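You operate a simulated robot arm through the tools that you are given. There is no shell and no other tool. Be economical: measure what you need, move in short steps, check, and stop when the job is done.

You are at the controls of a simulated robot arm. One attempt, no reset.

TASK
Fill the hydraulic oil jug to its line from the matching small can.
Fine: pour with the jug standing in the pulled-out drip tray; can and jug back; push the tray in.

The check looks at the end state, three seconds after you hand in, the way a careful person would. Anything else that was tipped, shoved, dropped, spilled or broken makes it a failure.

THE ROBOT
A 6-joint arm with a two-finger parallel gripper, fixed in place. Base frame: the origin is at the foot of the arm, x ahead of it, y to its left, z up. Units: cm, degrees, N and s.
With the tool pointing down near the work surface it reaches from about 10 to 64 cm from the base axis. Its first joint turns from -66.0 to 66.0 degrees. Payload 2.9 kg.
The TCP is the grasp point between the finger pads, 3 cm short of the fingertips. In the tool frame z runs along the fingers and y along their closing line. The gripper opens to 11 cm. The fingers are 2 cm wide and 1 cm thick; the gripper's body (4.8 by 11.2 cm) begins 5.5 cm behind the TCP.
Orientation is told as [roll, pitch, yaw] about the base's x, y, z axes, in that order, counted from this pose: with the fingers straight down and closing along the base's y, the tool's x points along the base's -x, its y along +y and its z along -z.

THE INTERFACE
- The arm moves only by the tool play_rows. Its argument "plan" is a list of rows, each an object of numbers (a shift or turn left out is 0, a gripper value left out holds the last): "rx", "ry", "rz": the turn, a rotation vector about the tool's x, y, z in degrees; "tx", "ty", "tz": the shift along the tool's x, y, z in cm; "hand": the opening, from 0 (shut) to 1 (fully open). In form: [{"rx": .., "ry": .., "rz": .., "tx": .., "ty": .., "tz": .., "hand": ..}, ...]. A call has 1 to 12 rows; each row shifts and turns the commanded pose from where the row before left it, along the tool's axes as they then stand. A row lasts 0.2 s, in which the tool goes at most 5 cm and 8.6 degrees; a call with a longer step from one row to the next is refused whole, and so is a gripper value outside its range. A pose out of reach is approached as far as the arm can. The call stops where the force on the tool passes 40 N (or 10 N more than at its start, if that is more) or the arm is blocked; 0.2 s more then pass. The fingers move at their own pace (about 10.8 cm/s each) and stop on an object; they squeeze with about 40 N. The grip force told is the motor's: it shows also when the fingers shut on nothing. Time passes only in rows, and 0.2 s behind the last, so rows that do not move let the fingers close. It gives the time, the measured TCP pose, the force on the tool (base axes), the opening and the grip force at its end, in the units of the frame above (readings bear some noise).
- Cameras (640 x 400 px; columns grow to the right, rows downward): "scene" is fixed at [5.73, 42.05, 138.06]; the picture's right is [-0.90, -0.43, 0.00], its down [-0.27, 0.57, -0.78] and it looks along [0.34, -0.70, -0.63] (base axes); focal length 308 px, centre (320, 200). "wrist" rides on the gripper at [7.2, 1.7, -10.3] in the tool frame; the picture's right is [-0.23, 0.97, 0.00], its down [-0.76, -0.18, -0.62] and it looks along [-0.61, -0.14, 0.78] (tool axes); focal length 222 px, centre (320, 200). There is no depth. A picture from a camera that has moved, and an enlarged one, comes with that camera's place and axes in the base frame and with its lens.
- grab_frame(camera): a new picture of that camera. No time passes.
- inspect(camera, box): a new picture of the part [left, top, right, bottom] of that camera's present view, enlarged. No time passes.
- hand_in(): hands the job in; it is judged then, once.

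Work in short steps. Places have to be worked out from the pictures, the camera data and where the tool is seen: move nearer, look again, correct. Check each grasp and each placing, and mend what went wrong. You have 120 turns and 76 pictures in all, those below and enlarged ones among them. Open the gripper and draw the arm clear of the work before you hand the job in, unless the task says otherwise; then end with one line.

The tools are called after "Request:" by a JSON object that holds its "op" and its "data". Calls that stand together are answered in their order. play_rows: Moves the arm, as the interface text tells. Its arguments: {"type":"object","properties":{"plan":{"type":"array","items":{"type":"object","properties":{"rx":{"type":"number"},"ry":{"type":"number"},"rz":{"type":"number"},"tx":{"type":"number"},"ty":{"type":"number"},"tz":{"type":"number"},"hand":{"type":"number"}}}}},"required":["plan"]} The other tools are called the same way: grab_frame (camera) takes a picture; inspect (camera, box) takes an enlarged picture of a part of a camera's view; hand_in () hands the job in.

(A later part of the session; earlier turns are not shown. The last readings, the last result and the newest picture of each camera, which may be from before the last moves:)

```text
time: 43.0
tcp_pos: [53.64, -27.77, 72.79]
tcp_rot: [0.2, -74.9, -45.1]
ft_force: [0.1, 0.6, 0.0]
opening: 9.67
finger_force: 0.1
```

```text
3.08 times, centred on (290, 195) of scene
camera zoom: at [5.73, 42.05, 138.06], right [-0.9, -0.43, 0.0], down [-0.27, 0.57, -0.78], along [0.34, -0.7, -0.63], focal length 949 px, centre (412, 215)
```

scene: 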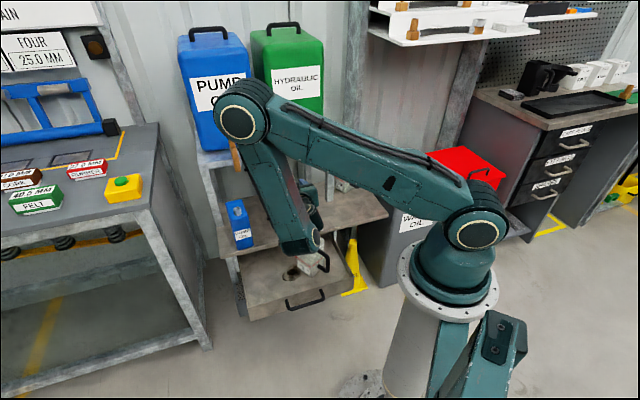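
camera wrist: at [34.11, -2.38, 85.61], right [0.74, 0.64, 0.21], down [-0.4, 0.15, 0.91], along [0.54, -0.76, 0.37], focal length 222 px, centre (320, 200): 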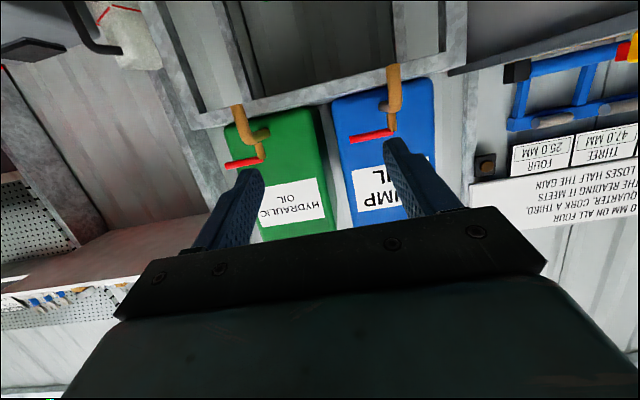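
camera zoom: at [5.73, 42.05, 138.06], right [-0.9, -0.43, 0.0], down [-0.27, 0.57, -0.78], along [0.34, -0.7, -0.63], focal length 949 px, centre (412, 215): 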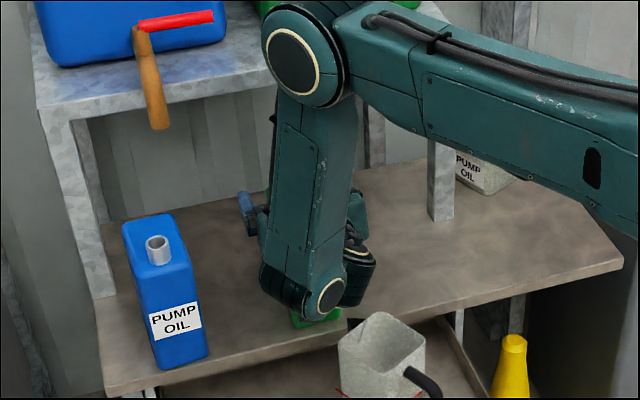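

Wrist joint estimated ≥3 cm above the jug rim at the end of the descent. I continue to z≈67.

Request:
{"op": "play_rows", "data": {"plan": [{"tx": 2, "tz": 0.53}, {"tx": 2, "tz": 0.53}, {"tx": 1.6, "tz": 0.43}]}}

Request:
{"op": "inspect", "data": {"camera": "scene", "box": [225, 160, 355, 290]}}

Request:
{"op": "grab_frame", "data": {"camera": "wrist"}}

```text
time: 43.8
tcp_pos: [53.54, -27.72, 67.12]
tcp_rot: [0.0, -74.8, -45.1]
ft_force: [-0.3, 0.1, 0.5]
opening: 9.68
finger_force: 0.0
```

```text
3.08 times, centred on (290, 225) of scene
camera zoom: at [5.73, 42.05, 138.06], right [-0.9, -0.43, 0.0], down [-0.27, 0.57, -0.78], along [0.34, -0.7, -0.63], focal length 949 px, centre (412, 123)
```

zoom: 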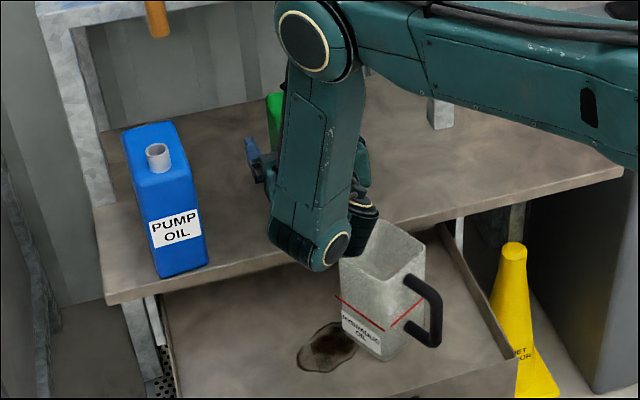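

```text
28 pictures are left
camera wrist: at [46.3, -18.22, 62.91], right [0.73, 0.65, 0.22], down [-0.41, 0.16, 0.9], along [0.55, -0.75, 0.38], focal length 222 px, centre (320, 200)
```

wrist: 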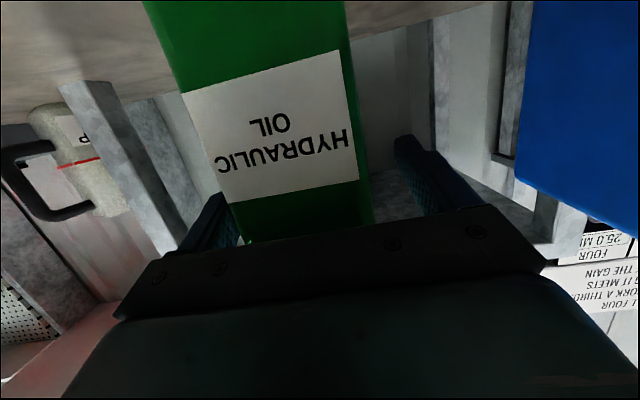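

The can is between the fingers, parallel. I close on it.

Request:
{"op": "play_rows", "data": {"plan": [{"hand": 0}, {"hand": 0}, {"hand": 0}, {"hand": 0}]}}

```text
time: 44.8
tcp_pos: [53.4, -27.79, 67.09]
tcp_rot: [0.0, -74.8, -45.0]
ft_force: [-0.6, -1.1, 1.4]
opening: 6.0
finger_force: 39.9
```

Gripped at 6.0 cm. I lift 3 cm and check weight.

Request:
{"op": "play_rows", "data": {"plan": [{"tx": -1, "tz": -0.26}, {"tx": -1, "tz": -0.26}, {"tx": -1, "tz": -0.26}]}}

Request:
{"op": "inspect", "data": {"camera": "scene", "box": [225, 160, 355, 290]}}

```text
time: 45.6
tcp_pos: [53.72, -27.58, 70.37]
tcp_rot: [0.1, -74.9, -45.0]
ft_force: [-0.1, -0.2, -5.0]
opening: 5.98
finger_force: 39.7
```

```text
3.08 times, centred on (290, 225) of scene
camera zoom: at [5.74, 42.04, 138.06], right [-0.9, -0.43, 0.0], down [-0.27, 0.57, -0.78], along [0.34, -0.7, -0.63], focal length 949 px, centre (412, 123)
```

zoom: 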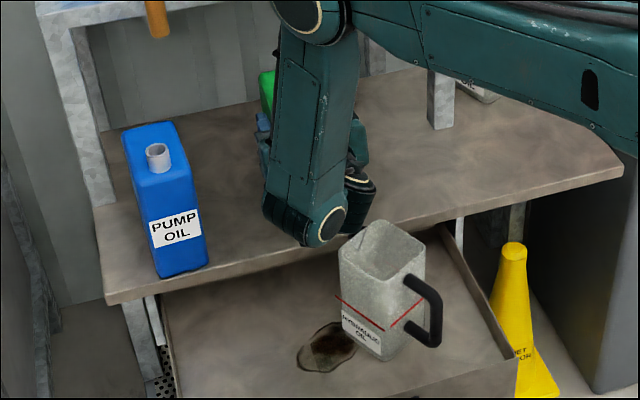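

Load ≈5 N (~0.5 kg). I lift to z≈80, come over the tray beside the jug, and roll 40° at height (well short of pouring).

Request:
{"op": "play_rows", "data": {"plan": [{"tx": -3.2, "tz": -0.86}, {"tx": -3.2, "tz": -0.86}, {"tx": -3.2, "tz": -0.86}, {"tx": 0.92, "tz": -3.43, "ty": 0.34}, {"tx": 0.92, "tz": -3.43, "ty": 0.34}, {"tx": 0.92, "tz": -3.43, "ty": 0.34}]}}

Request:
{"op": "play_rows", "data": {"plan": [{"rz": 8}, {"rz": 8}, {"rz": 8}, {"rz": 8}, {"rz": 8}]}}

Request:
{"op": "grab_frame", "data": {"camera": "scene"}}

```text
time: 47.0
tcp_pos: [46.75, -19.26, 80.2]
tcp_rot: [0.3, -74.9, -45.2]
ft_force: [0.6, -0.3, -4.3]
opening: 5.98
finger_force: 40.7
```

```text
time: 48.2
tcp_pos: [46.63, -19.42, 80.09]
tcp_rot: [67.3, -47.5, -117.8]
ft_force: [0.3, 0.2, -4.4]
opening: 5.99
finger_force: 39.5
```

```text
26 pictures are left
```

scene: 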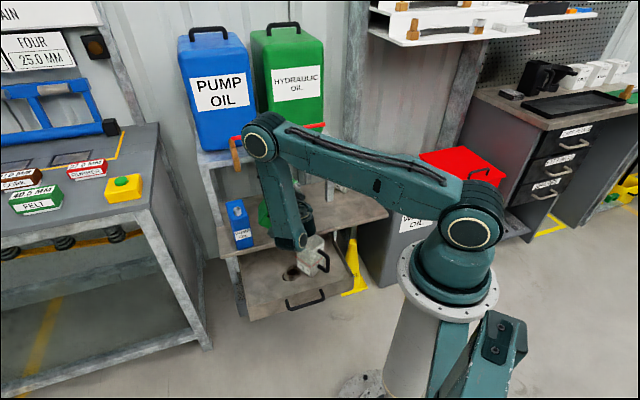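

Jug remains visible. I lower the tilted can to pouring height (z≈67.3).

Request:
{"op": "play_rows", "data": {"plan": [{"rz": 8}, {"rz": 2}]}}

Request:
{"op": "play_rows", "data": {"plan": [{"tx": 2.1, "ty": -2.25, "tz": 0.83}, {"tx": 2.1, "ty": -2.25, "tz": 0.83}, {"tx": 2.1, "ty": -2.25, "tz": 0.83}]}}

Request:
{"op": "inspect", "data": {"camera": "scene", "box": [245, 190, 345, 290]}}

Request:
{"op": "grab_frame", "data": {"camera": "wrist"}}

```text
time: 48.8
tcp_pos: [46.81, -19.39, 80.11]
tcp_rot: [70.7, -38.4, -122.7]
ft_force: [-0.6, -1.1, -5.1]
opening: 6.01
finger_force: 39.5
```

```text
time: 49.6
tcp_pos: [47.01, -19.3, 70.7]
tcp_rot: [70.4, -38.3, -122.6]
ft_force: [0.1, -0.1, -4.9]
opening: 6.01
finger_force: 40.1
```

```text
4.00 times, centred on (295, 240) of scene
camera zoom: at [5.74, 42.04, 138.06], right [-0.9, -0.43, 0.0], down [-0.27, 0.57, -0.78], along [0.34, -0.7, -0.63], focal length 1233 px, centre (420, 40)
```

zoom: 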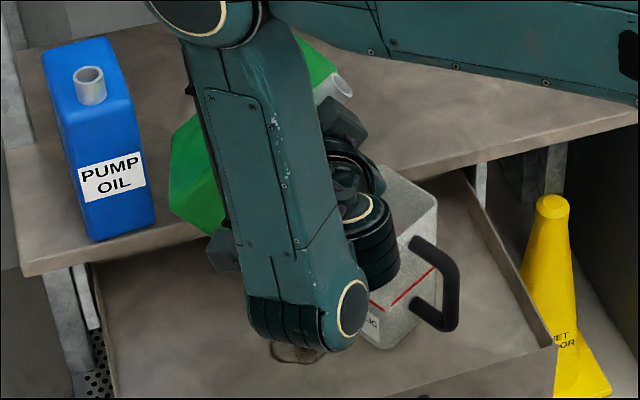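

```text
24 pictures are left
camera wrist: at [44.04, -7.02, 70.26], right [0.48, 0.15, 0.86], down [-0.85, -0.13, 0.5], along [0.19, -0.98, 0.07], focal length 222 px, centre (320, 200)
```

wrist: 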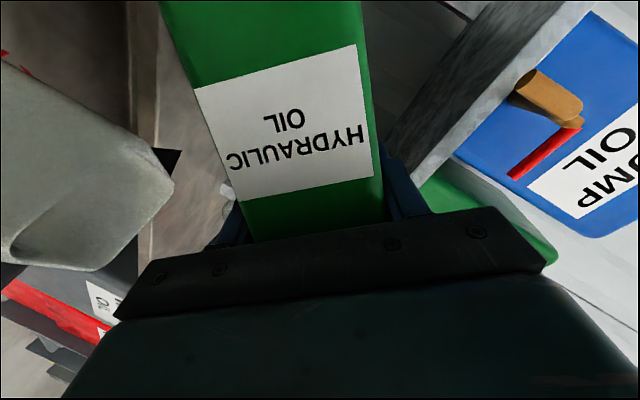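

The spout tip triangulates as predicted (n 44.4, t 15.8, z 75). I lower the last 3.4 cm and roll on to 82°, watching the load.

Request:
{"op": "play_rows", "data": {"plan": [{"tx": 2.2, "ty": -2.38, "tz": 0.88}, {"rz": 8}, {"rz": 8}, {"rz": 8}, {"rz": 8}, {}, {}]}}

Request:
{"op": "inspect", "data": {"camera": "scene", "box": [265, 190, 345, 290]}}

```text
time: 51.2
tcp_pos: [47.73, -19.26, 67.14]
tcp_rot: [74.5, -7.7, -132.9]
ft_force: [1.2, -0.5, -4.4]
opening: 5.98
finger_force: 40.1
out of reach, approached as far as the arm can: row 5
```

```text
4.00 times, centred on (305, 240) of scene
camera zoom: at [5.74, 42.04, 138.06], right [-0.9, -0.43, 0.0], down [-0.27, 0.57, -0.78], along [0.34, -0.7, -0.63], focal length 1233 px, centre (380, 40)
```

zoom: 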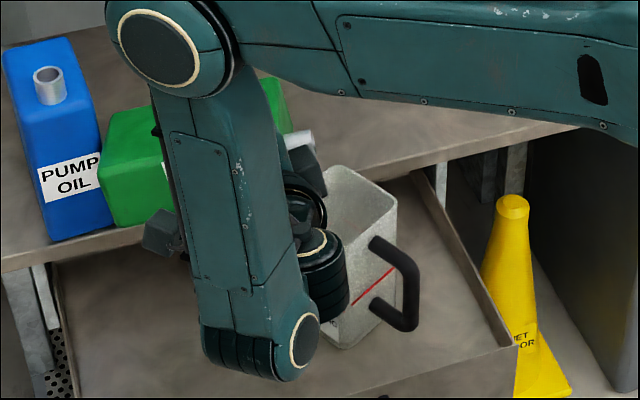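

Roll reads ≈82°, and a limit was touched. The jug is undisturbed. I test whether further roll is available in a small step.

Request:
{"op": "play_rows", "data": {"plan": [{"rz": 4}, {"rz": 4}]}}

```text
time: 51.8
tcp_pos: [49.99, -20.08, 66.67]
tcp_rot: [74.6, 0.0, -134.9]
ft_force: [-1.0, -0.2, -5.3]
opening: 5.99
finger_force: 39.7
out of reach, approached as far as the arm can: row 1, 2
```

Further roll is being traded for position (the tip would drift to the rim), so I back off to 82°, rise 8 cm, and test whether the limit depends on height.

Request:
{"op": "play_rows", "data": {"plan": [{"rz": -8}, {"tx": -0.54, "ty": 3.83, "tz": -1.03}, {"tx": -0.54, "ty": 3.83, "tz": -1.03}, {"tz": -2.9, "tx": 0.1, "ty": -0.77}]}}

```text
time: 52.8
tcp_pos: [48.65, -17.94, 74.91]
tcp_rot: [74.5, -7.8, -132.9]
ft_force: [-0.7, -0.4, -4.5]
opening: 6.01
finger_force: 39.9
out of reach, approached as far as the arm can: row 4
```

The limit depends on roll, which suggests the last joint is near its stop in this direction; the opposite roll should have ample room. I rise, roll back to upright, and will pour from the other (−t) side of the jug.

Request:
{"op": "play_rows", "data": {"plan": [{"tx": -0.6, "ty": 4.6, "tz": -1.3}, {"rz": -8.2}, {"rz": -8.2}, {"rz": -8.2}, {"rz": -8.2}, {"rz": -8.2}, {"rz": -8.2}, {"rz": -8.2}, {"rz": -8.2}, {"rz": -8.2}, {"rz": -8.2}]}}

```text
time: 55.2
tcp_pos: [48.69, -17.95, 79.5]
tcp_rot: [-0.6, -74.9, -44.4]
ft_force: [0.0, 1.1, -5.3]
opening: 6.0
finger_force: 40.4
```

Upright again. I cross above the jug to t≈4.3 and roll −48°.

Request:
{"op": "play_rows", "data": {"plan": [{"ty": -4.35}, {"ty": -4.35}, {"ty": -4.35}, {"ty": -4.35}, {"rz": -8}, {"rz": -8}, {"rz": -8}, {"rz": -8}, {"rz": -8}, {"rz": -8}]}}

Request:
{"op": "inspect", "data": {"camera": "scene", "box": [245, 150, 375, 290]}}

```text
time: 57.4
tcp_pos: [41.32, -32.45, 80.39]
tcp_rot: [-69.5, -39.9, 31.5]
ft_force: [0.6, 0.5, -5.0]
opening: 6.0
finger_force: 40.4
out of reach, approached as far as the arm can: row 1, 2, 3, 4
```

```text
2.86 times, centred on (310, 220) of scene
camera zoom: at [5.74, 42.04, 138.06], right [-0.9, -0.43, 0.0], down [-0.27, 0.57, -0.78], along [0.34, -0.7, -0.63], focal length 881 px, centre (349, 143)
```

zoom: 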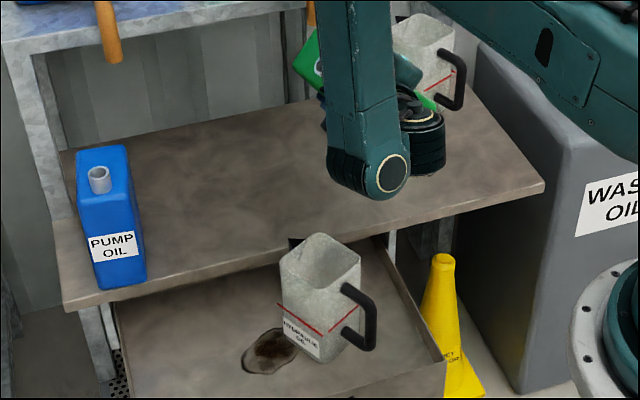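

The in-reach boundary seems set by the wrist's fold with the nearly horizontal tool. I pitch the tool 22° further down (can stays ~48° tilted) and test moving inward.

Request:
{"op": "play_rows", "data": {"plan": [{"rx": -5.45, "ry": 4.9}, {"rx": -5.45, "ry": 4.9}, {"rx": -5.45, "ry": 4.9}, {"tx": 1.0, "ty": 1.11, "tz": -2}, {"tx": 1.0, "ty": 1.11, "tz": -2}]}}

```text
time: 58.6
tcp_pos: [37.86, -28.77, 80.39]
tcp_rot: [-44.3, -32.3, 16.4]
ft_force: [-0.2, 0.4, -5.2]
opening: 5.98
finger_force: 40.0
```

That works with no limit flag (n 47.1, t 6.4). I shift to t≈4.7, lower to z≈72 and roll to −72° (not yet pouring).

Request:
{"op": "play_rows", "data": {"plan": [{"tx": 2.88, "ty": 1.93, "tz": 2.52}, {"tx": 2.88, "ty": 1.93, "tz": 2.52}, {"rz": -8}, {"rz": -8}, {"rz": -8}]}}

Request:
{"op": "inspect", "data": {"camera": "scene", "box": [255, 170, 365, 290]}}

```text
time: 59.8
tcp_pos: [36.68, -30.02, 71.93]
tcp_rot: [-51.7, -14.3, 34.1]
ft_force: [0.3, 0.7, -3.8]
opening: 5.98
finger_force: 40.6
```

```text
3.33 times, centred on (310, 230) of scene
camera zoom: at [5.74, 42.04, 138.06], right [-0.9, -0.43, 0.0], down [-0.27, 0.57, -0.78], along [0.34, -0.7, -0.63], focal length 1028 px, centre (353, 100)
```

zoom: 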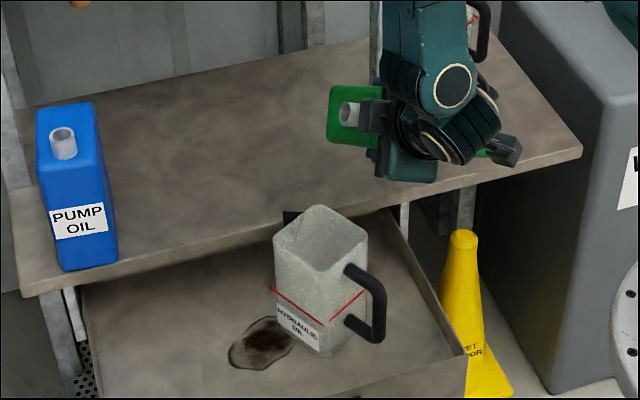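

The spout tip matches prediction and the view is now clear. I lower 6 cm and roll to −96° (can tilt ≈86°), then check.

Request:
{"op": "play_rows", "data": {"plan": [{"tx": 0.74, "ty": 2.28, "tz": 1.8}, {"tx": 0.74, "ty": 2.28, "tz": 1.8}, {"rz": -8}, {"rz": -8}, {"rz": -8}, {}]}}

Request:
{"op": "inspect", "data": {"camera": "scene", "box": [265, 190, 355, 290]}}

```text
time: 61.2
tcp_pos: [36.64, -29.96, 65.97]
tcp_rot: [-52.7, 4.7, 48.7]
ft_force: [-0.7, -0.3, -4.0]
opening: 5.98
finger_force: 39.7
```

```text
4.00 times, centred on (310, 240) of scene
camera zoom: at [5.74, 42.04, 138.06], right [-0.9, -0.43, 0.0], down [-0.27, 0.57, -0.78], along [0.34, -0.7, -0.63], focal length 1233 px, centre (360, 40)
```

zoom: 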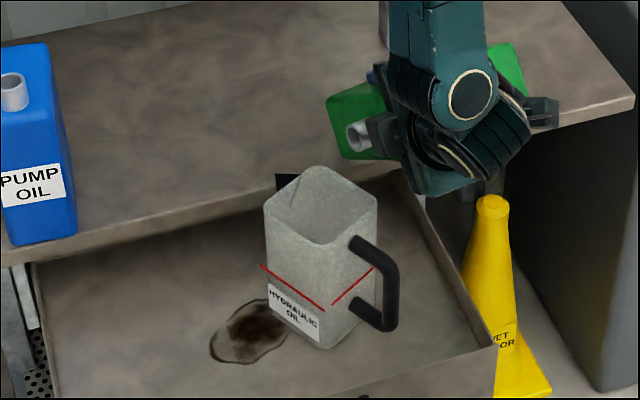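

The tip projects only ~0.6 cm inside the rim, so I shift +1.3 t, −0.5 n and up 2.5, then roll to −104° (tilt ≈92°) and look.

Request:
{"op": "play_rows", "data": {"plan": [{"tx": -1.11, "ty": -1.83, "tz": -1.9}, {"rz": -4}, {"rz": -4}, {}, {}]}}

Request:
{"op": "inspect", "data": {"camera": "scene", "box": [275, 190, 345, 290]}}

```text
time: 62.4
tcp_pos: [37.19, -28.66, 68.52]
tcp_rot: [-52.0, 11.1, 53.6]
ft_force: [-0.6, -0.4, -4.4]
opening: 5.97
finger_force: 40.1
```

```text
4.00 times, centred on (310, 240) of scene
camera zoom: at [5.74, 42.04, 138.06], right [-0.9, -0.43, 0.0], down [-0.27, 0.57, -0.78], along [0.34, -0.7, -0.63], focal length 1233 px, centre (360, 40)
```

zoom: 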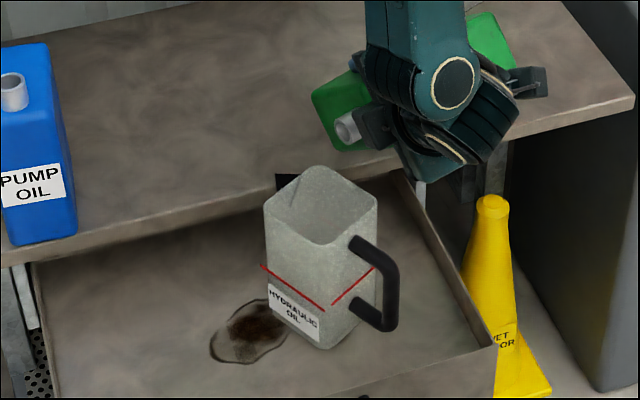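

No flow yet. I roll on in 4° steps, looking after each pair.

Request:
{"op": "play_rows", "data": {"plan": [{"rz": -4}, {}, {}]}}

Request:
{"op": "play_rows", "data": {"plan": [{"rz": -4}, {}, {}]}}

Request:
{"op": "inspect", "data": {"camera": "scene", "box": [275, 190, 345, 290]}}

```text
time: 63.2
tcp_pos: [37.12, -28.6, 68.46]
tcp_rot: [-51.6, 14.3, 56.1]
ft_force: [-0.7, 0.7, -5.2]
opening: 6.0
finger_force: 39.7
```

```text
time: 64.0
tcp_pos: [37.15, -28.61, 68.49]
tcp_rot: [-50.8, 17.3, 58.8]
ft_force: [0.3, 0.5, -3.7]
opening: 5.99
finger_force: 40.1
```

```text
4.00 times, centred on (310, 240) of scene
camera zoom: at [5.74, 42.04, 138.06], right [-0.9, -0.43, 0.0], down [-0.27, 0.57, -0.78], along [0.34, -0.7, -0.63], focal length 1233 px, centre (360, 40)
```

zoom: 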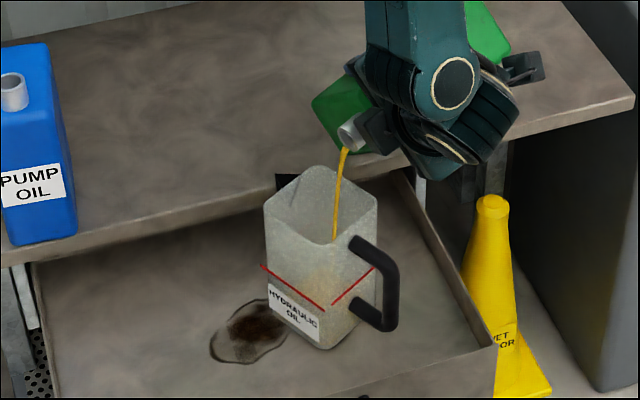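

Oil is flowing into the jug, and its tint shows through the wall. I hold for 1 s and look.

Request:
{"op": "play_rows", "data": {"plan": [{}, {}, {}, {}]}}

Request:
{"op": "inspect", "data": {"camera": "scene", "box": [280, 215, 340, 285]}}

```text
time: 65.0
tcp_pos: [37.2, -28.66, 68.47]
tcp_rot: [-50.8, 17.5, 58.7]
ft_force: [0.5, 0.2, -4.7]
opening: 6.0
finger_force: 40.1
```

```text
5.71 times, centred on (310, 250) of scene
camera zoom: at [5.74, 42.04, 138.06], right [-0.9, -0.43, 0.0], down [-0.27, 0.57, -0.78], along [0.34, -0.7, -0.63], focal length 1762 px, centre (377, -86)
```

zoom: 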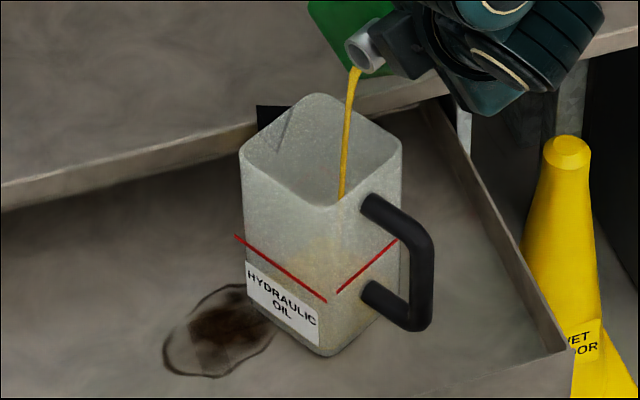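

Flow is thin and steady; tint is growing. I hold another 1.6 s.

Request:
{"op": "play_rows", "data": {"plan": [{}, {}, {}, {}, {}, {}, {}]}}

Request:
{"op": "inspect", "data": {"camera": "scene", "box": [280, 215, 340, 285]}}

```text
time: 66.6
tcp_pos: [37.15, -28.64, 68.43]
tcp_rot: [-50.8, 17.3, 58.6]
ft_force: [0.2, 0.4, -4.5]
opening: 6.0
finger_force: 39.6
```

```text
5.71 times, centred on (310, 250) of scene
camera zoom: at [5.74, 42.04, 138.06], right [-0.9, -0.43, 0.0], down [-0.27, 0.57, -0.78], along [0.34, -0.7, -0.63], focal length 1762 px, centre (377, -86)
```

zoom: 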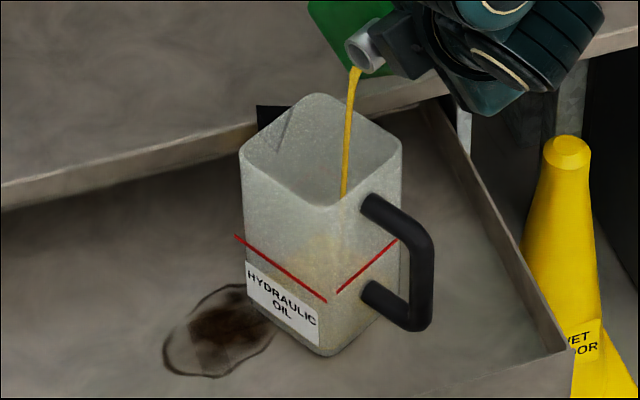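

Level is still low; I roll 4° more and hold about 2.2 s.

Request:
{"op": "play_rows", "data": {"plan": [{"rz": -4}, {}, {}, {}, {}, {}, {}, {}, {}, {}]}}

Request:
{"op": "inspect", "data": {"camera": "scene", "box": [280, 215, 340, 285]}}

```text
time: 68.8
tcp_pos: [37.13, -28.64, 68.57]
tcp_rot: [-49.9, 20.4, 61.4]
ft_force: [0.3, -0.9, -3.5]
opening: 5.99
finger_force: 39.8
```

```text
5.71 times, centred on (310, 250) of scene
camera zoom: at [5.74, 42.04, 138.06], right [-0.9, -0.43, 0.0], down [-0.27, 0.57, -0.78], along [0.34, -0.7, -0.63], focal length 1762 px, centre (377, -86)
```

zoom: 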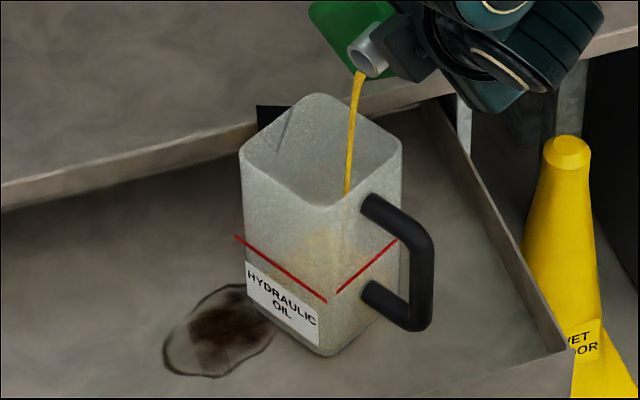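

The tinted surface seems at roughly 40% of the line height. I hold another 1.8 s and zoom tighter.

Request:
{"op": "play_rows", "data": {"plan": [{}, {}, {}, {}, {}, {}, {}, {}]}}

Request:
{"op": "inspect", "data": {"camera": "scene", "box": [292, 225, 332, 280]}}

```text
time: 70.6
tcp_pos: [37.19, -28.62, 68.49]
tcp_rot: [-49.9, 20.4, 61.3]
ft_force: [0.3, 0.4, -4.2]
opening: 5.98
finger_force: 39.8
```

```text
7.27 times, centred on (312, 252) of scene
camera zoom: at [5.74, 42.04, 138.06], right [-0.9, -0.43, 0.0], down [-0.27, 0.57, -0.78], along [0.34, -0.7, -0.63], focal length 2242 px, centre (378, -182)
```

zoom: 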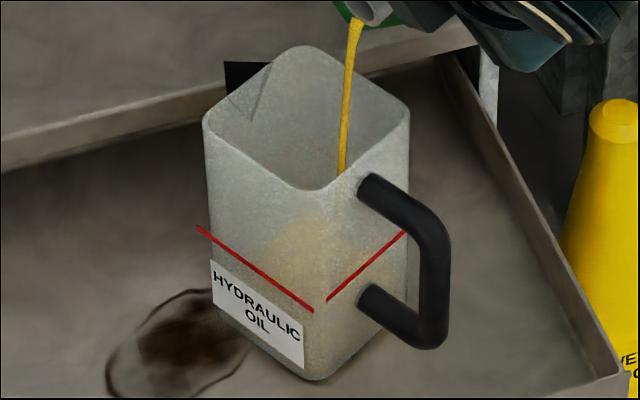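

Tint surface is at about half the line height after ~7 s of flow. I hold 3 s more.

Request:
{"op": "play_rows", "data": {"plan": [{}, {}, {}, {}, {}, {}, {}, {}, {}, {}, {}, {}]}}

Request:
{"op": "play_rows", "data": {"plan": [{}, {}, {}]}}

Request:
{"op": "inspect", "data": {"camera": "scene", "box": [292, 225, 332, 280]}}

```text
time: 73.2
tcp_pos: [37.2, -28.48, 68.49]
tcp_rot: [-49.9, 20.4, 61.4]
ft_force: [0.6, 0.3, -3.1]
opening: 5.99
finger_force: 40.0
```

```text
time: 74.0
tcp_pos: [37.06, -28.72, 68.45]
tcp_rot: [-50.0, 20.4, 61.4]
ft_force: [0.7, 0.8, -3.4]
opening: 5.96
finger_force: 39.6
```

```text
7.27 times, centred on (312, 252) of scene
camera zoom: at [5.74, 42.04, 138.06], right [-0.9, -0.43, 0.0], down [-0.27, 0.57, -0.78], along [0.34, -0.7, -0.63], focal length 2242 px, centre (378, -182)
```

zoom: 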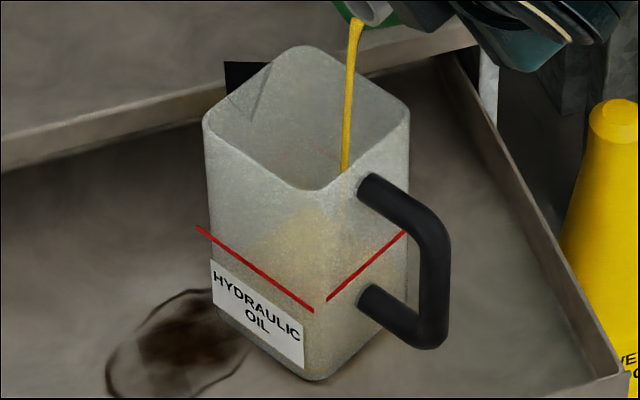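

By projection the line is at z≈52.5 and the oil surface (back edge) reads ~z 52; the load drop (~1.3 N) agrees. I wait just 0.8 s more and inspect closely.

Request:
{"op": "play_rows", "data": {"plan": [{}, {}, {}]}}

Request:
{"op": "inspect", "data": {"camera": "scene", "box": [300, 246, 324, 272]}}

```text
time: 74.8
tcp_pos: [37.26, -28.62, 68.44]
tcp_rot: [-49.8, 20.4, 61.4]
ft_force: [-0.4, -0.3, -3.6]
opening: 5.96
finger_force: 39.7
```

```text
15.38 times, centred on (312, 259) of scene
camera zoom: at [5.74, 42.04, 138.06], right [-0.9, -0.43, 0.0], down [-0.27, 0.57, -0.78], along [0.34, -0.7, -0.63], focal length 4744 px, centre (443, -708)
```

zoom: 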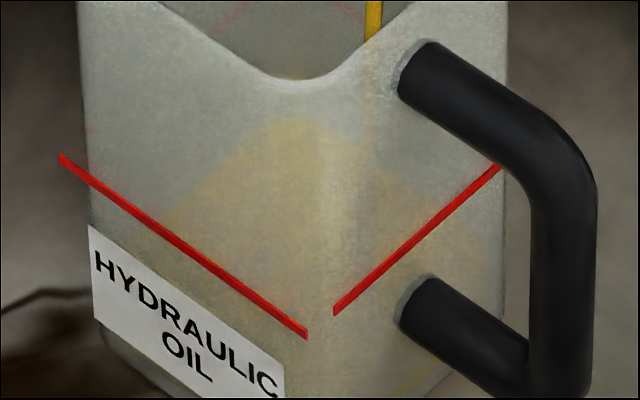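

This close view is much clearer: the oil surface's back corner is at y≈118 while the line's back corner is near y≈0 and its left corner is well above the tint's left corner, so the level is only ~45% of the line. I continue for 3.4 s.

Request:
{"op": "play_rows", "data": {"plan": [{}, {}, {}, {}, {}, {}, {}, {}, {}, {}, {}, {}]}}

Request:
{"op": "play_rows", "data": {"plan": [{}, {}, {}]}}

Request:
{"op": "inspect", "data": {"camera": "scene", "box": [300, 244, 324, 278]}}

```text
time: 77.4
tcp_pos: [37.21, -28.63, 68.56]
tcp_rot: [-49.9, 20.3, 61.5]
ft_force: [0.7, 0.5, -4.4]
opening: 5.97
finger_force: 39.9
```

```text
time: 78.2
tcp_pos: [37.37, -28.7, 68.48]
tcp_rot: [-49.8, 20.4, 61.4]
ft_force: [0.2, 1.0, -4.2]
opening: 5.98
finger_force: 40.0
```

```text
11.76 times, centred on (312, 261) of scene
camera zoom: at [5.74, 42.04, 138.06], right [-0.9, -0.43, 0.0], down [-0.27, 0.57, -0.78], along [0.34, -0.7, -0.63], focal length 3628 px, centre (414, -518)
```

zoom: 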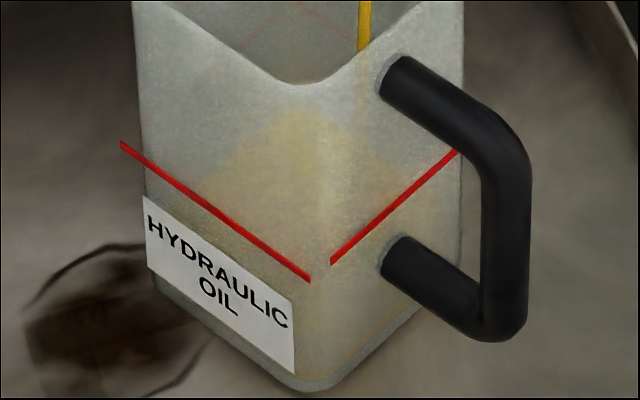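

The line's back corner (y≈3) is visible well above the oil's back corner (y≈108); the level is still only about a third and flow is slow. I centre the spout a bit more and roll 8° further to speed it up.

Request:
{"op": "play_rows", "data": {"plan": [{"tx": -0.37, "ty": -0.85, "tz": 0.8}, {"rz": -4}, {"rz": -4}, {}, {}, {}, {}, {}]}}

Request:
{"op": "inspect", "data": {"camera": "scene", "box": [290, 220, 334, 278]}}

```text
time: 80.0
tcp_pos: [38.52, -28.87, 68.47]
tcp_rot: [-47.7, 26.4, 67.2]
ft_force: [-0.1, 0.4, -4.1]
opening: 5.98
finger_force: 40.0
```

```text
6.90 times, centred on (312, 249) of scene
camera zoom: at [5.74, 42.04, 138.06], right [-0.9, -0.43, 0.0], down [-0.27, 0.57, -0.78], along [0.34, -0.7, -0.63], focal length 2126 px, centre (375, -138)
```

zoom: 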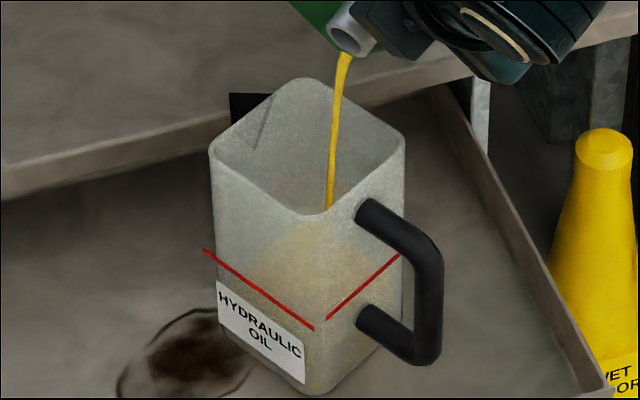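

Flow is stronger and the surface is rising. I hold 2.2 s and look again.

Request:
{"op": "play_rows", "data": {"plan": [{}, {}, {}, {}, {}, {}, {}, {}, {}, {}]}}

Request:
{"op": "inspect", "data": {"camera": "scene", "box": [298, 234, 326, 278]}}

```text
time: 82.2
tcp_pos: [38.39, -28.98, 68.43]
tcp_rot: [-47.5, 26.4, 67.3]
ft_force: [-0.6, 0.8, -4.0]
opening: 5.95
finger_force: 40.6
```

```text
9.09 times, centred on (312, 256) of scene
camera zoom: at [5.74, 42.04, 138.06], right [-0.9, -0.43, 0.0], down [-0.27, 0.57, -0.78], along [0.34, -0.7, -0.63], focal length 2803 px, centre (393, -309)
```

zoom: 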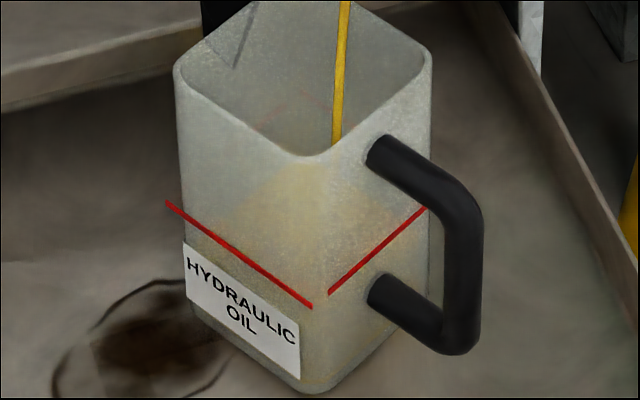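

Level ~28% of the line by image, consistent with ~0.6 N lost; flow is slow. I roll 12° more with a small position compensation and hold.

Request:
{"op": "play_rows", "data": {"plan": [{"tx": -0.5, "ty": -0.7, "tz": 0.4}, {"rz": -4}, {"rz": -4}, {"rz": -4}, {}, {}, {}, {}, {}]}}

Request:
{"op": "inspect", "data": {"camera": "scene", "box": [290, 220, 334, 278]}}

```text
time: 84.2
tcp_pos: [39.44, -28.71, 68.55]
tcp_rot: [-42.5, 35.0, 77.0]
ft_force: [-0.2, 0.5, -2.7]
opening: 6.02
finger_force: 40.0
```

```text
6.90 times, centred on (312, 249) of scene
camera zoom: at [5.74, 42.04, 138.06], right [-0.9, -0.43, 0.0], down [-0.27, 0.57, -0.78], along [0.34, -0.7, -0.63], focal length 2126 px, centre (375, -138)
```

zoom: 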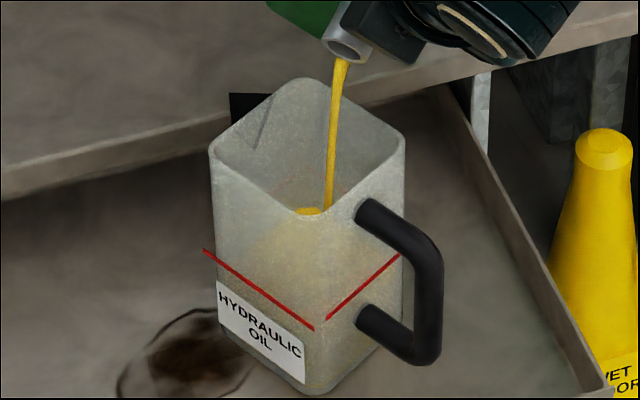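

The oil surface is now directly visible inside the rim (~55% of line), rising faster. I hold 1 s and check again.

Request:
{"op": "play_rows", "data": {"plan": [{}, {}, {}, {}]}}

Request:
{"op": "inspect", "data": {"camera": "scene", "box": [298, 234, 326, 278]}}

```text
time: 85.2
tcp_pos: [39.34, -28.58, 68.55]
tcp_rot: [-42.5, 35.0, 77.0]
ft_force: [-0.6, -0.5, -3.0]
opening: 5.95
finger_force: 40.1
```

```text
9.09 times, centred on (312, 256) of scene
camera zoom: at [5.74, 42.04, 138.06], right [-0.9, -0.43, 0.0], down [-0.27, 0.57, -0.78], along [0.34, -0.7, -0.63], focal length 2803 px, centre (393, -309)
```

zoom: 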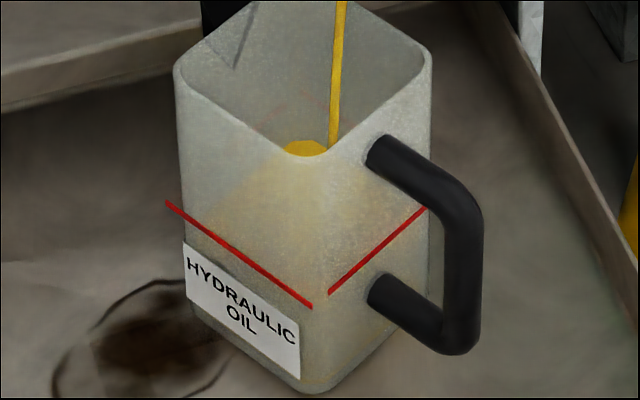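

Oil edge on the back wall (y≈140) is still below the back red lines (y≈90–105). I hold 1.2 s more and zoom into the opening to compare them directly.

Request:
{"op": "play_rows", "data": {"plan": [{}, {}, {}, {}, {}]}}

Request:
{"op": "inspect", "data": {"camera": "scene", "box": [296, 236, 324, 256]}}

```text
time: 86.4
tcp_pos: [39.24, -28.65, 68.53]
tcp_rot: [-42.5, 35.0, 76.9]
ft_force: [0.3, -0.2, -3.0]
opening: 5.98
finger_force: 40.1
```

```text
16.00 times, centred on (310, 246) of scene
camera zoom: at [5.74, 42.04, 138.06], right [-0.9, -0.43, 0.0], down [-0.27, 0.57, -0.78], along [0.34, -0.7, -0.63], focal length 4933 px, centre (480, -536)
```

zoom: 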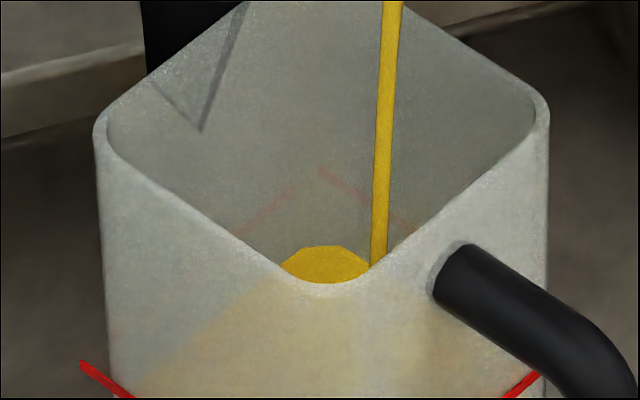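

Very clear: the oil edge is ~1.5 cm below the back red line and rising ~0.2 cm/s. I hold ~5 s, then look again.

Request:
{"op": "play_rows", "data": {"plan": [{}, {}, {}, {}, {}, {}, {}, {}, {}, {}, {}, {}]}}

Request:
{"op": "play_rows", "data": {"plan": [{}, {}, {}, {}, {}, {}, {}, {}, {}]}}

Request:
{"op": "inspect", "data": {"camera": "scene", "box": [296, 236, 324, 256]}}

```text
time: 89.0
tcp_pos: [39.42, -28.65, 68.52]
tcp_rot: [-42.4, 35.1, 77.0]
ft_force: [0.4, 0.2, -3.2]
opening: 5.99
finger_force: 40.0
```

```text
time: 91.0
tcp_pos: [39.29, -28.76, 68.59]
tcp_rot: [-42.5, 35.0, 76.9]
ft_force: [0.1, -0.9, -2.5]
opening: 5.97
finger_force: 40.1
```

```text
16.00 times, centred on (310, 246) of scene
camera zoom: at [5.74, 42.04, 138.06], right [-0.9, -0.43, 0.0], down [-0.27, 0.57, -0.78], along [0.34, -0.7, -0.63], focal length 4933 px, centre (480, -536)
```

zoom: 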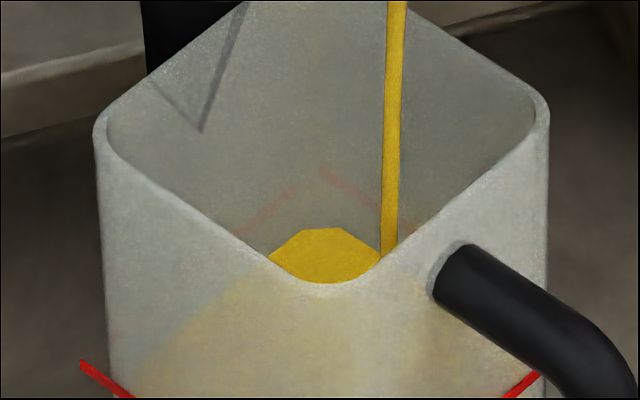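

Oil edge rose 18 px in 4.6 s; about 40 px remain to the line. I hold ~7.8 s more and re-check.

Request:
{"op": "play_rows", "data": {"plan": [{}, {}, {}, {}, {}, {}, {}, {}, {}, {}, {}, {}]}}

Request:
{"op": "play_rows", "data": {"plan": [{}, {}, {}, {}, {}, {}, {}, {}, {}, {}, {}, {}]}}

Request:
{"op": "play_rows", "data": {"plan": [{}, {}, {}, {}, {}, {}, {}, {}, {}, {}, {}]}}

Request:
{"op": "inspect", "data": {"camera": "scene", "box": [296, 236, 324, 256]}}

```text
time: 93.6
tcp_pos: [39.36, -28.62, 68.61]
tcp_rot: [-42.5, 35.0, 77.0]
ft_force: [-0.4, -0.4, -2.4]
opening: 5.98
finger_force: 40.1
```

```text
time: 96.2
tcp_pos: [39.4, -28.66, 68.52]
tcp_rot: [-42.4, 35.0, 77.1]
ft_force: [-0.5, 0.5, -2.3]
opening: 5.99
finger_force: 40.5
```

```text
time: 98.6
tcp_pos: [39.32, -28.67, 68.54]
tcp_rot: [-42.6, 35.1, 77.0]
ft_force: [-0.3, 0.2, -2.5]
opening: 5.97
finger_force: 39.5
```

```text
16.00 times, centred on (310, 246) of scene
camera zoom: at [5.74, 42.04, 138.06], right [-0.9, -0.43, 0.0], down [-0.27, 0.57, -0.78], along [0.34, -0.7, -0.63], focal length 4933 px, centre (480, -536)
```

zoom: 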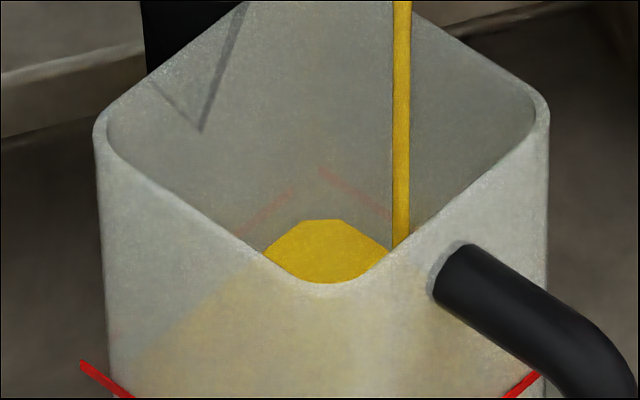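

Flow has dwindled; ~32 px (≈1 cm) remain. I roll 12° further (raising 1 cm, shifting +t) and look after ~2 s.

Request:
{"op": "play_rows", "data": {"plan": [{"tx": -0.16, "ty": -1.66, "tz": -0.28}, {"rz": -4}, {"rz": -4}, {"rz": -4}, {}, {}, {}, {}]}}

Request:
{"op": "inspect", "data": {"camera": "scene", "box": [290, 220, 330, 256]}}

```text
time: 100.4
tcp_pos: [40.66, -28.03, 69.55]
tcp_rot: [-34.9, 42.4, 89.0]
ft_force: [0.0, 0.1, -2.7]
opening: 6.01
finger_force: 39.6
```

```text
11.11 times, centred on (310, 238) of scene
camera zoom: at [5.74, 42.04, 138.06], right [-0.9, -0.43, 0.0], down [-0.27, 0.57, -0.78], along [0.34, -0.7, -0.63], focal length 3426 px, centre (431, -222)
```

zoom: 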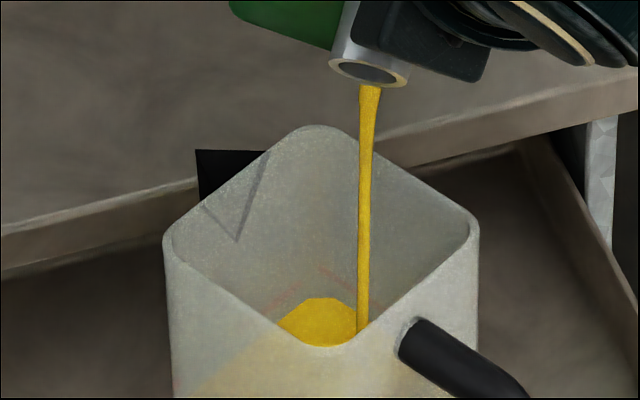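

Good flow again; about 26 px (16×) remain at ~5 px/s decaying. I hold ~4.2 s then check.

Request:
{"op": "play_rows", "data": {"plan": [{}, {}, {}, {}, {}, {}, {}, {}, {}, {}, {}, {}]}}

Request:
{"op": "play_rows", "data": {"plan": [{}, {}, {}, {}, {}, {}, {}]}}

Request:
{"op": "inspect", "data": {"camera": "scene", "box": [296, 236, 324, 256]}}

```text
time: 103.0
tcp_pos: [40.45, -28.0, 69.58]
tcp_rot: [-35.0, 42.5, 89.0]
ft_force: [0.7, 0.2, -2.2]
opening: 5.96
finger_force: 40.0
```

```text
time: 104.6
tcp_pos: [40.52, -28.09, 69.48]
tcp_rot: [-35.0, 42.5, 89.0]
ft_force: [-0.8, -0.7, -2.8]
opening: 6.0
finger_force: 40.0
```

```text
16.00 times, centred on (310, 246) of scene
camera zoom: at [5.74, 42.04, 138.06], right [-0.9, -0.43, 0.0], down [-0.27, 0.57, -0.78], along [0.34, -0.7, -0.63], focal length 4933 px, centre (480, -536)
```

zoom: 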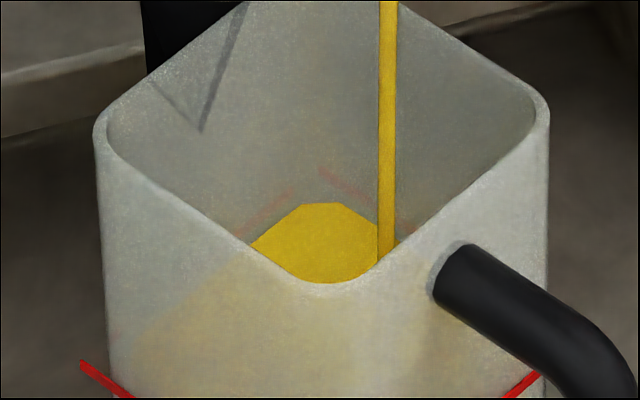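

Oil edge is ~20 px below the outer-wall line, of which ~10 px is wall-thickness parallax; remaining ≈0.3 cm at 2.4 px/s. I hold ~2.8 s more, then roll back upright-ward over the jug to stop the flow.

Request:
{"op": "play_rows", "data": {"plan": [{}, {}, {}, {}, {}, {}, {}, {}, {}, {}, {}, {}]}}

Request:
{"op": "play_rows", "data": {"plan": [{"rz": 8}, {"rz": 8}, {"rz": 8}, {"rz": 8}, {"rz": 8}, {}, {}]}}

Request:
{"op": "inspect", "data": {"camera": "scene", "box": [290, 224, 330, 256]}}

```text
time: 107.2
tcp_pos: [40.58, -28.04, 69.52]
tcp_rot: [-35.0, 42.6, 89.0]
ft_force: [-0.2, -0.6, -1.9]
opening: 5.97
finger_force: 39.8
```

```text
time: 108.8
tcp_pos: [40.54, -28.15, 69.66]
tcp_rot: [-51.5, 14.2, 56.1]
ft_force: [-0.5, -0.7, -1.8]
opening: 5.96
finger_force: 39.8
```

```text
12.50 times, centred on (310, 240) of scene
camera zoom: at [5.74, 42.04, 138.06], right [-0.9, -0.43, 0.0], down [-0.27, 0.57, -0.78], along [0.34, -0.7, -0.63], focal length 3854 px, centre (445, -300)
```

zoom: 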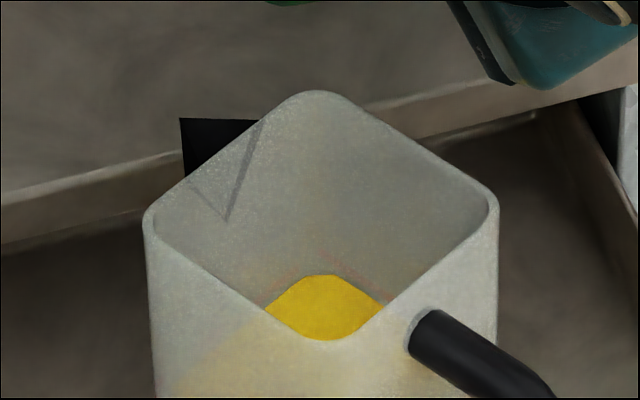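

Flow stopped; oil edge is within ~2 mm of the line. I lift the can straight up and unroll it at height.

Request:
{"op": "play_rows", "data": {"plan": [{"tx": 0.91, "ty": -2.79, "tz": -2.2}, {"tx": 0.91, "ty": -2.79, "tz": -2.2}, {"tx": 0.91, "ty": -2.79, "tz": -2.2}, {"rz": 8}, {"rz": 8}, {"rz": 8}, {"rz": 8}, {"rz": 8}, {"rz": 8}, {"rz": 8}]}}

Request:
{"op": "play_rows", "data": {"plan": [{"rz": 8}, {"rz": 8}, {"rz": 8}, {"rz": 8}, {"rz": 8}, {"rz": 8}, {"rz": 4}]}}

```text
time: 111.0
tcp_pos: [40.6, -28.15, 80.56]
tcp_rot: [-46.1, -29.5, 19.6]
ft_force: [0.9, -0.7, -1.8]
opening: 5.98
finger_force: 39.7
```

```text
time: 112.6
tcp_pos: [40.57, -28.12, 80.51]
tcp_rot: [0.1, -52.9, -45.2]
ft_force: [-0.6, 0.2, -2.0]
opening: 5.96
finger_force: 40.1
```

Can is upright again. I carry it back above its spot (n 57.4, t 18.1) and restore the original pitch.

Request:
{"op": "play_rows", "data": {"plan": [{"tx": -1.77, "ty": 3.1, "tz": 2.35}, {"tx": -1.77, "ty": 3.1, "tz": 2.35}, {"tx": -1.77, "ty": 3.1, "tz": 2.35}, {"ry": -7.33}, {"ry": -7.33}, {"ry": -7.33}]}}

```text
time: 114.0
tcp_pos: [53.31, -27.69, 80.37]
tcp_rot: [0.3, -75.0, -45.4]
ft_force: [0.0, -0.3, -1.5]
opening: 5.98
finger_force: 39.9
```

Aligned with the original grasp spot. I descend to just above the table, then creep down.

Request:
{"op": "play_rows", "data": {"plan": [{"tx": 3.86, "tz": 1.035}, {"tx": 3.86, "tz": 1.035}, {"tx": 2.9, "tz": 0.78}, {"tx": 1.16, "tz": 0.31}, {"tx": 0.4, "tz": 0.1}, {"tx": 0.3, "tz": 0.08}]}}

```text
time: 115.4
tcp_pos: [53.24, -27.58, 67.53]
tcp_rot: [-0.1, -74.8, -45.1]
ft_force: [-0.5, 0.7, -1.3]
opening: 5.98
finger_force: 39.7
```

Request:
{"op": "play_rows", "data": {"plan": [{"tx": 0.25, "tz": 0.06}, {"tx": 0.2, "tz": 0.05}]}}

```text
time: 116.0
tcp_pos: [53.27, -27.69, 67.37]
tcp_rot: [-0.1, -75.1, -44.9]
ft_force: [-4.6, 2.8, 12.2]
opening: 5.98
finger_force: 39.9
```

Contact on the table (12 N). I open and withdraw straight up, as I came in.

Request:
{"op": "play_rows", "data": {"plan": [{"hand": 0.88}, {"hand": 0.88}, {"hand": 0.88}, {"tx": -2, "tz": -0.53}, {"tx": -3, "tz": -0.8}, {"tx": -3.86, "tz": -1.03}, {"tx": -3.86, "tz": -1.03}, {"tx": -3.86, "tz": -1.03}]}}

Request:
{"op": "grab_frame", "data": {"camera": "scene"}}

```text
time: 117.8
tcp_pos: [53.16, -27.86, 84.25]
tcp_rot: [0.0, -75.0, -45.1]
ft_force: [-0.4, 0.1, 0.4]
opening: 9.66
finger_force: 0.0
```

```text
0 pictures are left
```

scene: 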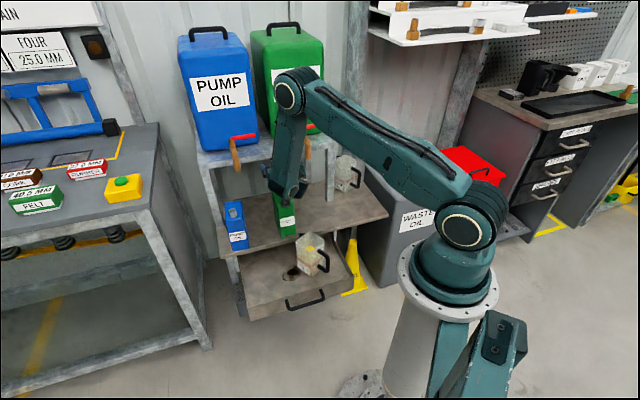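

The green can stands in its place and the jug stands undisturbed. No pictures remain, so I continue from the recorded poses. I back off 10 cm and return the tool to straight down.

Request:
{"op": "play_rows", "data": {"plan": [{"tx": 0.87, "tz": -3.22, "hand": 0.4}, {"tx": 0.87, "tz": -3.22}, {"tx": 0.86, "tz": -3.22}, {"ry": 8.33}, {"ry": 8.33}, {"ry": 8.33}, {"ry": 8.33}, {"ry": 8.33}, {"ry": 8.33}, {"ry": 8.33}, {"ry": 8.33}, {"ry": 8.33}]}}

```text
time: 120.4
tcp_pos: [46.32, -20.65, 84.35]
tcp_rot: [0.1, 0.3, -44.8]
ft_force: [0.0, 0.0, -0.3]
opening: 4.41
finger_force: 0.0
```

Tool is vertical. I yaw to −17° and move above the jug handle pose (32.0, −19.8).

Request:
{"op": "play_rows", "data": {"plan": [{"rz": -7}, {"rz": -7}, {"rz": -7}, {"rz": -7}, {"tx": 3.48, "ty": -0.84}, {"tx": 3.48, "ty": -0.84}, {"tx": 3.48, "ty": -0.84}, {"tx": 3.48, "ty": -0.84}, {}]}}

```text
time: 122.4
tcp_pos: [31.99, -19.62, 84.5]
tcp_rot: [0.1, 0.1, -17.0]
ft_force: [-0.7, -0.4, 0.0]
opening: 4.41
finger_force: 0.0
```

On target. I descend along the recorded vertical line to z≈57.4.

Request:
{"op": "play_rows", "data": {"plan": [{"tz": 4, "ty": -0.15}, {"tz": 4}, {"tz": 4}, {"tz": 4}, {"tz": 4}, {"tz": 3}, {"tz": 2.5}, {"tz": 1.5}, {}]}}

```text
time: 124.4
tcp_pos: [31.78, -19.98, 57.2]
tcp_rot: [0.1, 0.1, -17.0]
ft_force: [-0.1, -0.7, -0.9]
opening: 4.4
finger_force: 0.0
```

No contact on the way down and the pose matches the release pose. I close on the handle.

Request:
{"op": "play_rows", "data": {"plan": [{"hand": 0}, {"hand": 0}, {"hand": 0}, {"hand": 0}, {"hand": 0}]}}

```text
time: 125.6
tcp_pos: [31.87, -20.06, 57.13]
tcp_rot: [0.2, 0.2, -17.1]
ft_force: [0.3, 0.3, -0.3]
opening: 1.43
finger_force: 40.1
```

Opening 1.43 cm, same as before: the handle is held. I lift slowly.

Request:
{"op": "play_rows", "data": {"plan": [{"tz": -0.5}, {"tz": -0.7}, {"tz": -1}, {"tz": -1.5}, {"tz": -2}, {}, {}]}}

```text
time: 127.2
tcp_pos: [31.75, -19.96, 62.95]
tcp_rot: [0.1, 0.0, -17.0]
ft_force: [-0.4, -0.3, -4.5]
opening: 1.48
finger_force: 40.2
```

Load is ~4.5 N, grip steady. I raise to z≈79 with gentle speed.

Request:
{"op": "play_rows", "data": {"plan": [{"tz": -2}, {"tz": -2.5}, {"tz": -2.5}, {"tz": -2.5}, {"tz": -2.5}, {"tz": -2.5}, {"tz": -1.5}, {}, {}]}}

Request:
{"op": "play_rows", "data": {"plan": [{"ty": -1.2}, {"ty": -2.2}, {"ty": -2.6}, {"ty": -2.6}, {"ty": -2.6}, {"ty": -2.6}, {"ty": -2.6}, {"ty": -2.6}, {"ty": -2.6}, {"ty": -2.4}, {"ty": -1.8}, {"ty": -1.0}]}}

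```text
time: 129.2
tcp_pos: [31.84, -19.88, 79.0]
tcp_rot: [0.2, 0.1, -16.9]
ft_force: [-0.8, 0.1, -3.4]
opening: 1.46
finger_force: 40.3
```

```text
time: 131.8
tcp_pos: [24.13, -45.58, 78.99]
tcp_rot: [0.1, 0.1, -17.0]
ft_force: [0.1, 0.4, -3.7]
opening: 1.44
finger_force: 39.9
```

Almost at the original spot. I correct the last cm and descend to just above the table.

Request:
{"op": "play_rows", "data": {"plan": [{"tx": 0.46, "ty": -1.0}, {}, {"tz": 2.5}, {"tz": 3}, {"tz": 3}, {"tz": 1.7}, {"tz": 0.8}, {}]}}

```text
time: 133.6
tcp_pos: [23.34, -46.45, 67.89]
tcp_rot: [0.2, 0.0, -17.0]
ft_force: [0.8, 1.2, -4.4]
opening: 1.47
finger_force: 39.6
```

Request:
{"op": "play_rows", "data": {"plan": [{"tz": 0.4}, {"tz": 0.3}, {"tz": 0.2}]}}

Request:
{"op": "play_rows", "data": {"plan": [{"tz": 0.2}]}}

```text
time: 134.4
tcp_pos: [23.38, -46.38, 67.13]
tcp_rot: [0.0, 0.0, -17.0]
ft_force: [0.3, 0.1, -3.3]
opening: 1.49
finger_force: 40.1
```

```text
time: 134.8
tcp_pos: [23.17, -46.38, 66.76]
tcp_rot: [0.0, 0.1, -17.0]
ft_force: [0.2, -0.1, -4.3]
opening: 1.48
finger_force: 39.8
```

Still hanging freely. I creep further.

Request:
{"op": "play_rows", "data": {"plan": [{"tz": 0.2}]}}

Request:
{"op": "play_rows", "data": {"plan": [{"tz": 0.2}]}}

```text
time: 135.2
tcp_pos: [23.27, -46.32, 66.69]
tcp_rot: [0.1, 0.2, -17.0]
ft_force: [1.2, 0.1, -4.9]
opening: 1.48
finger_force: 39.7
```

```text
time: 135.6
tcp_pos: [23.27, -46.35, 66.48]
tcp_rot: [0.1, 0.1, -17.0]
ft_force: [-0.4, 0.0, -4.3]
opening: 1.46
finger_force: 40.2
```

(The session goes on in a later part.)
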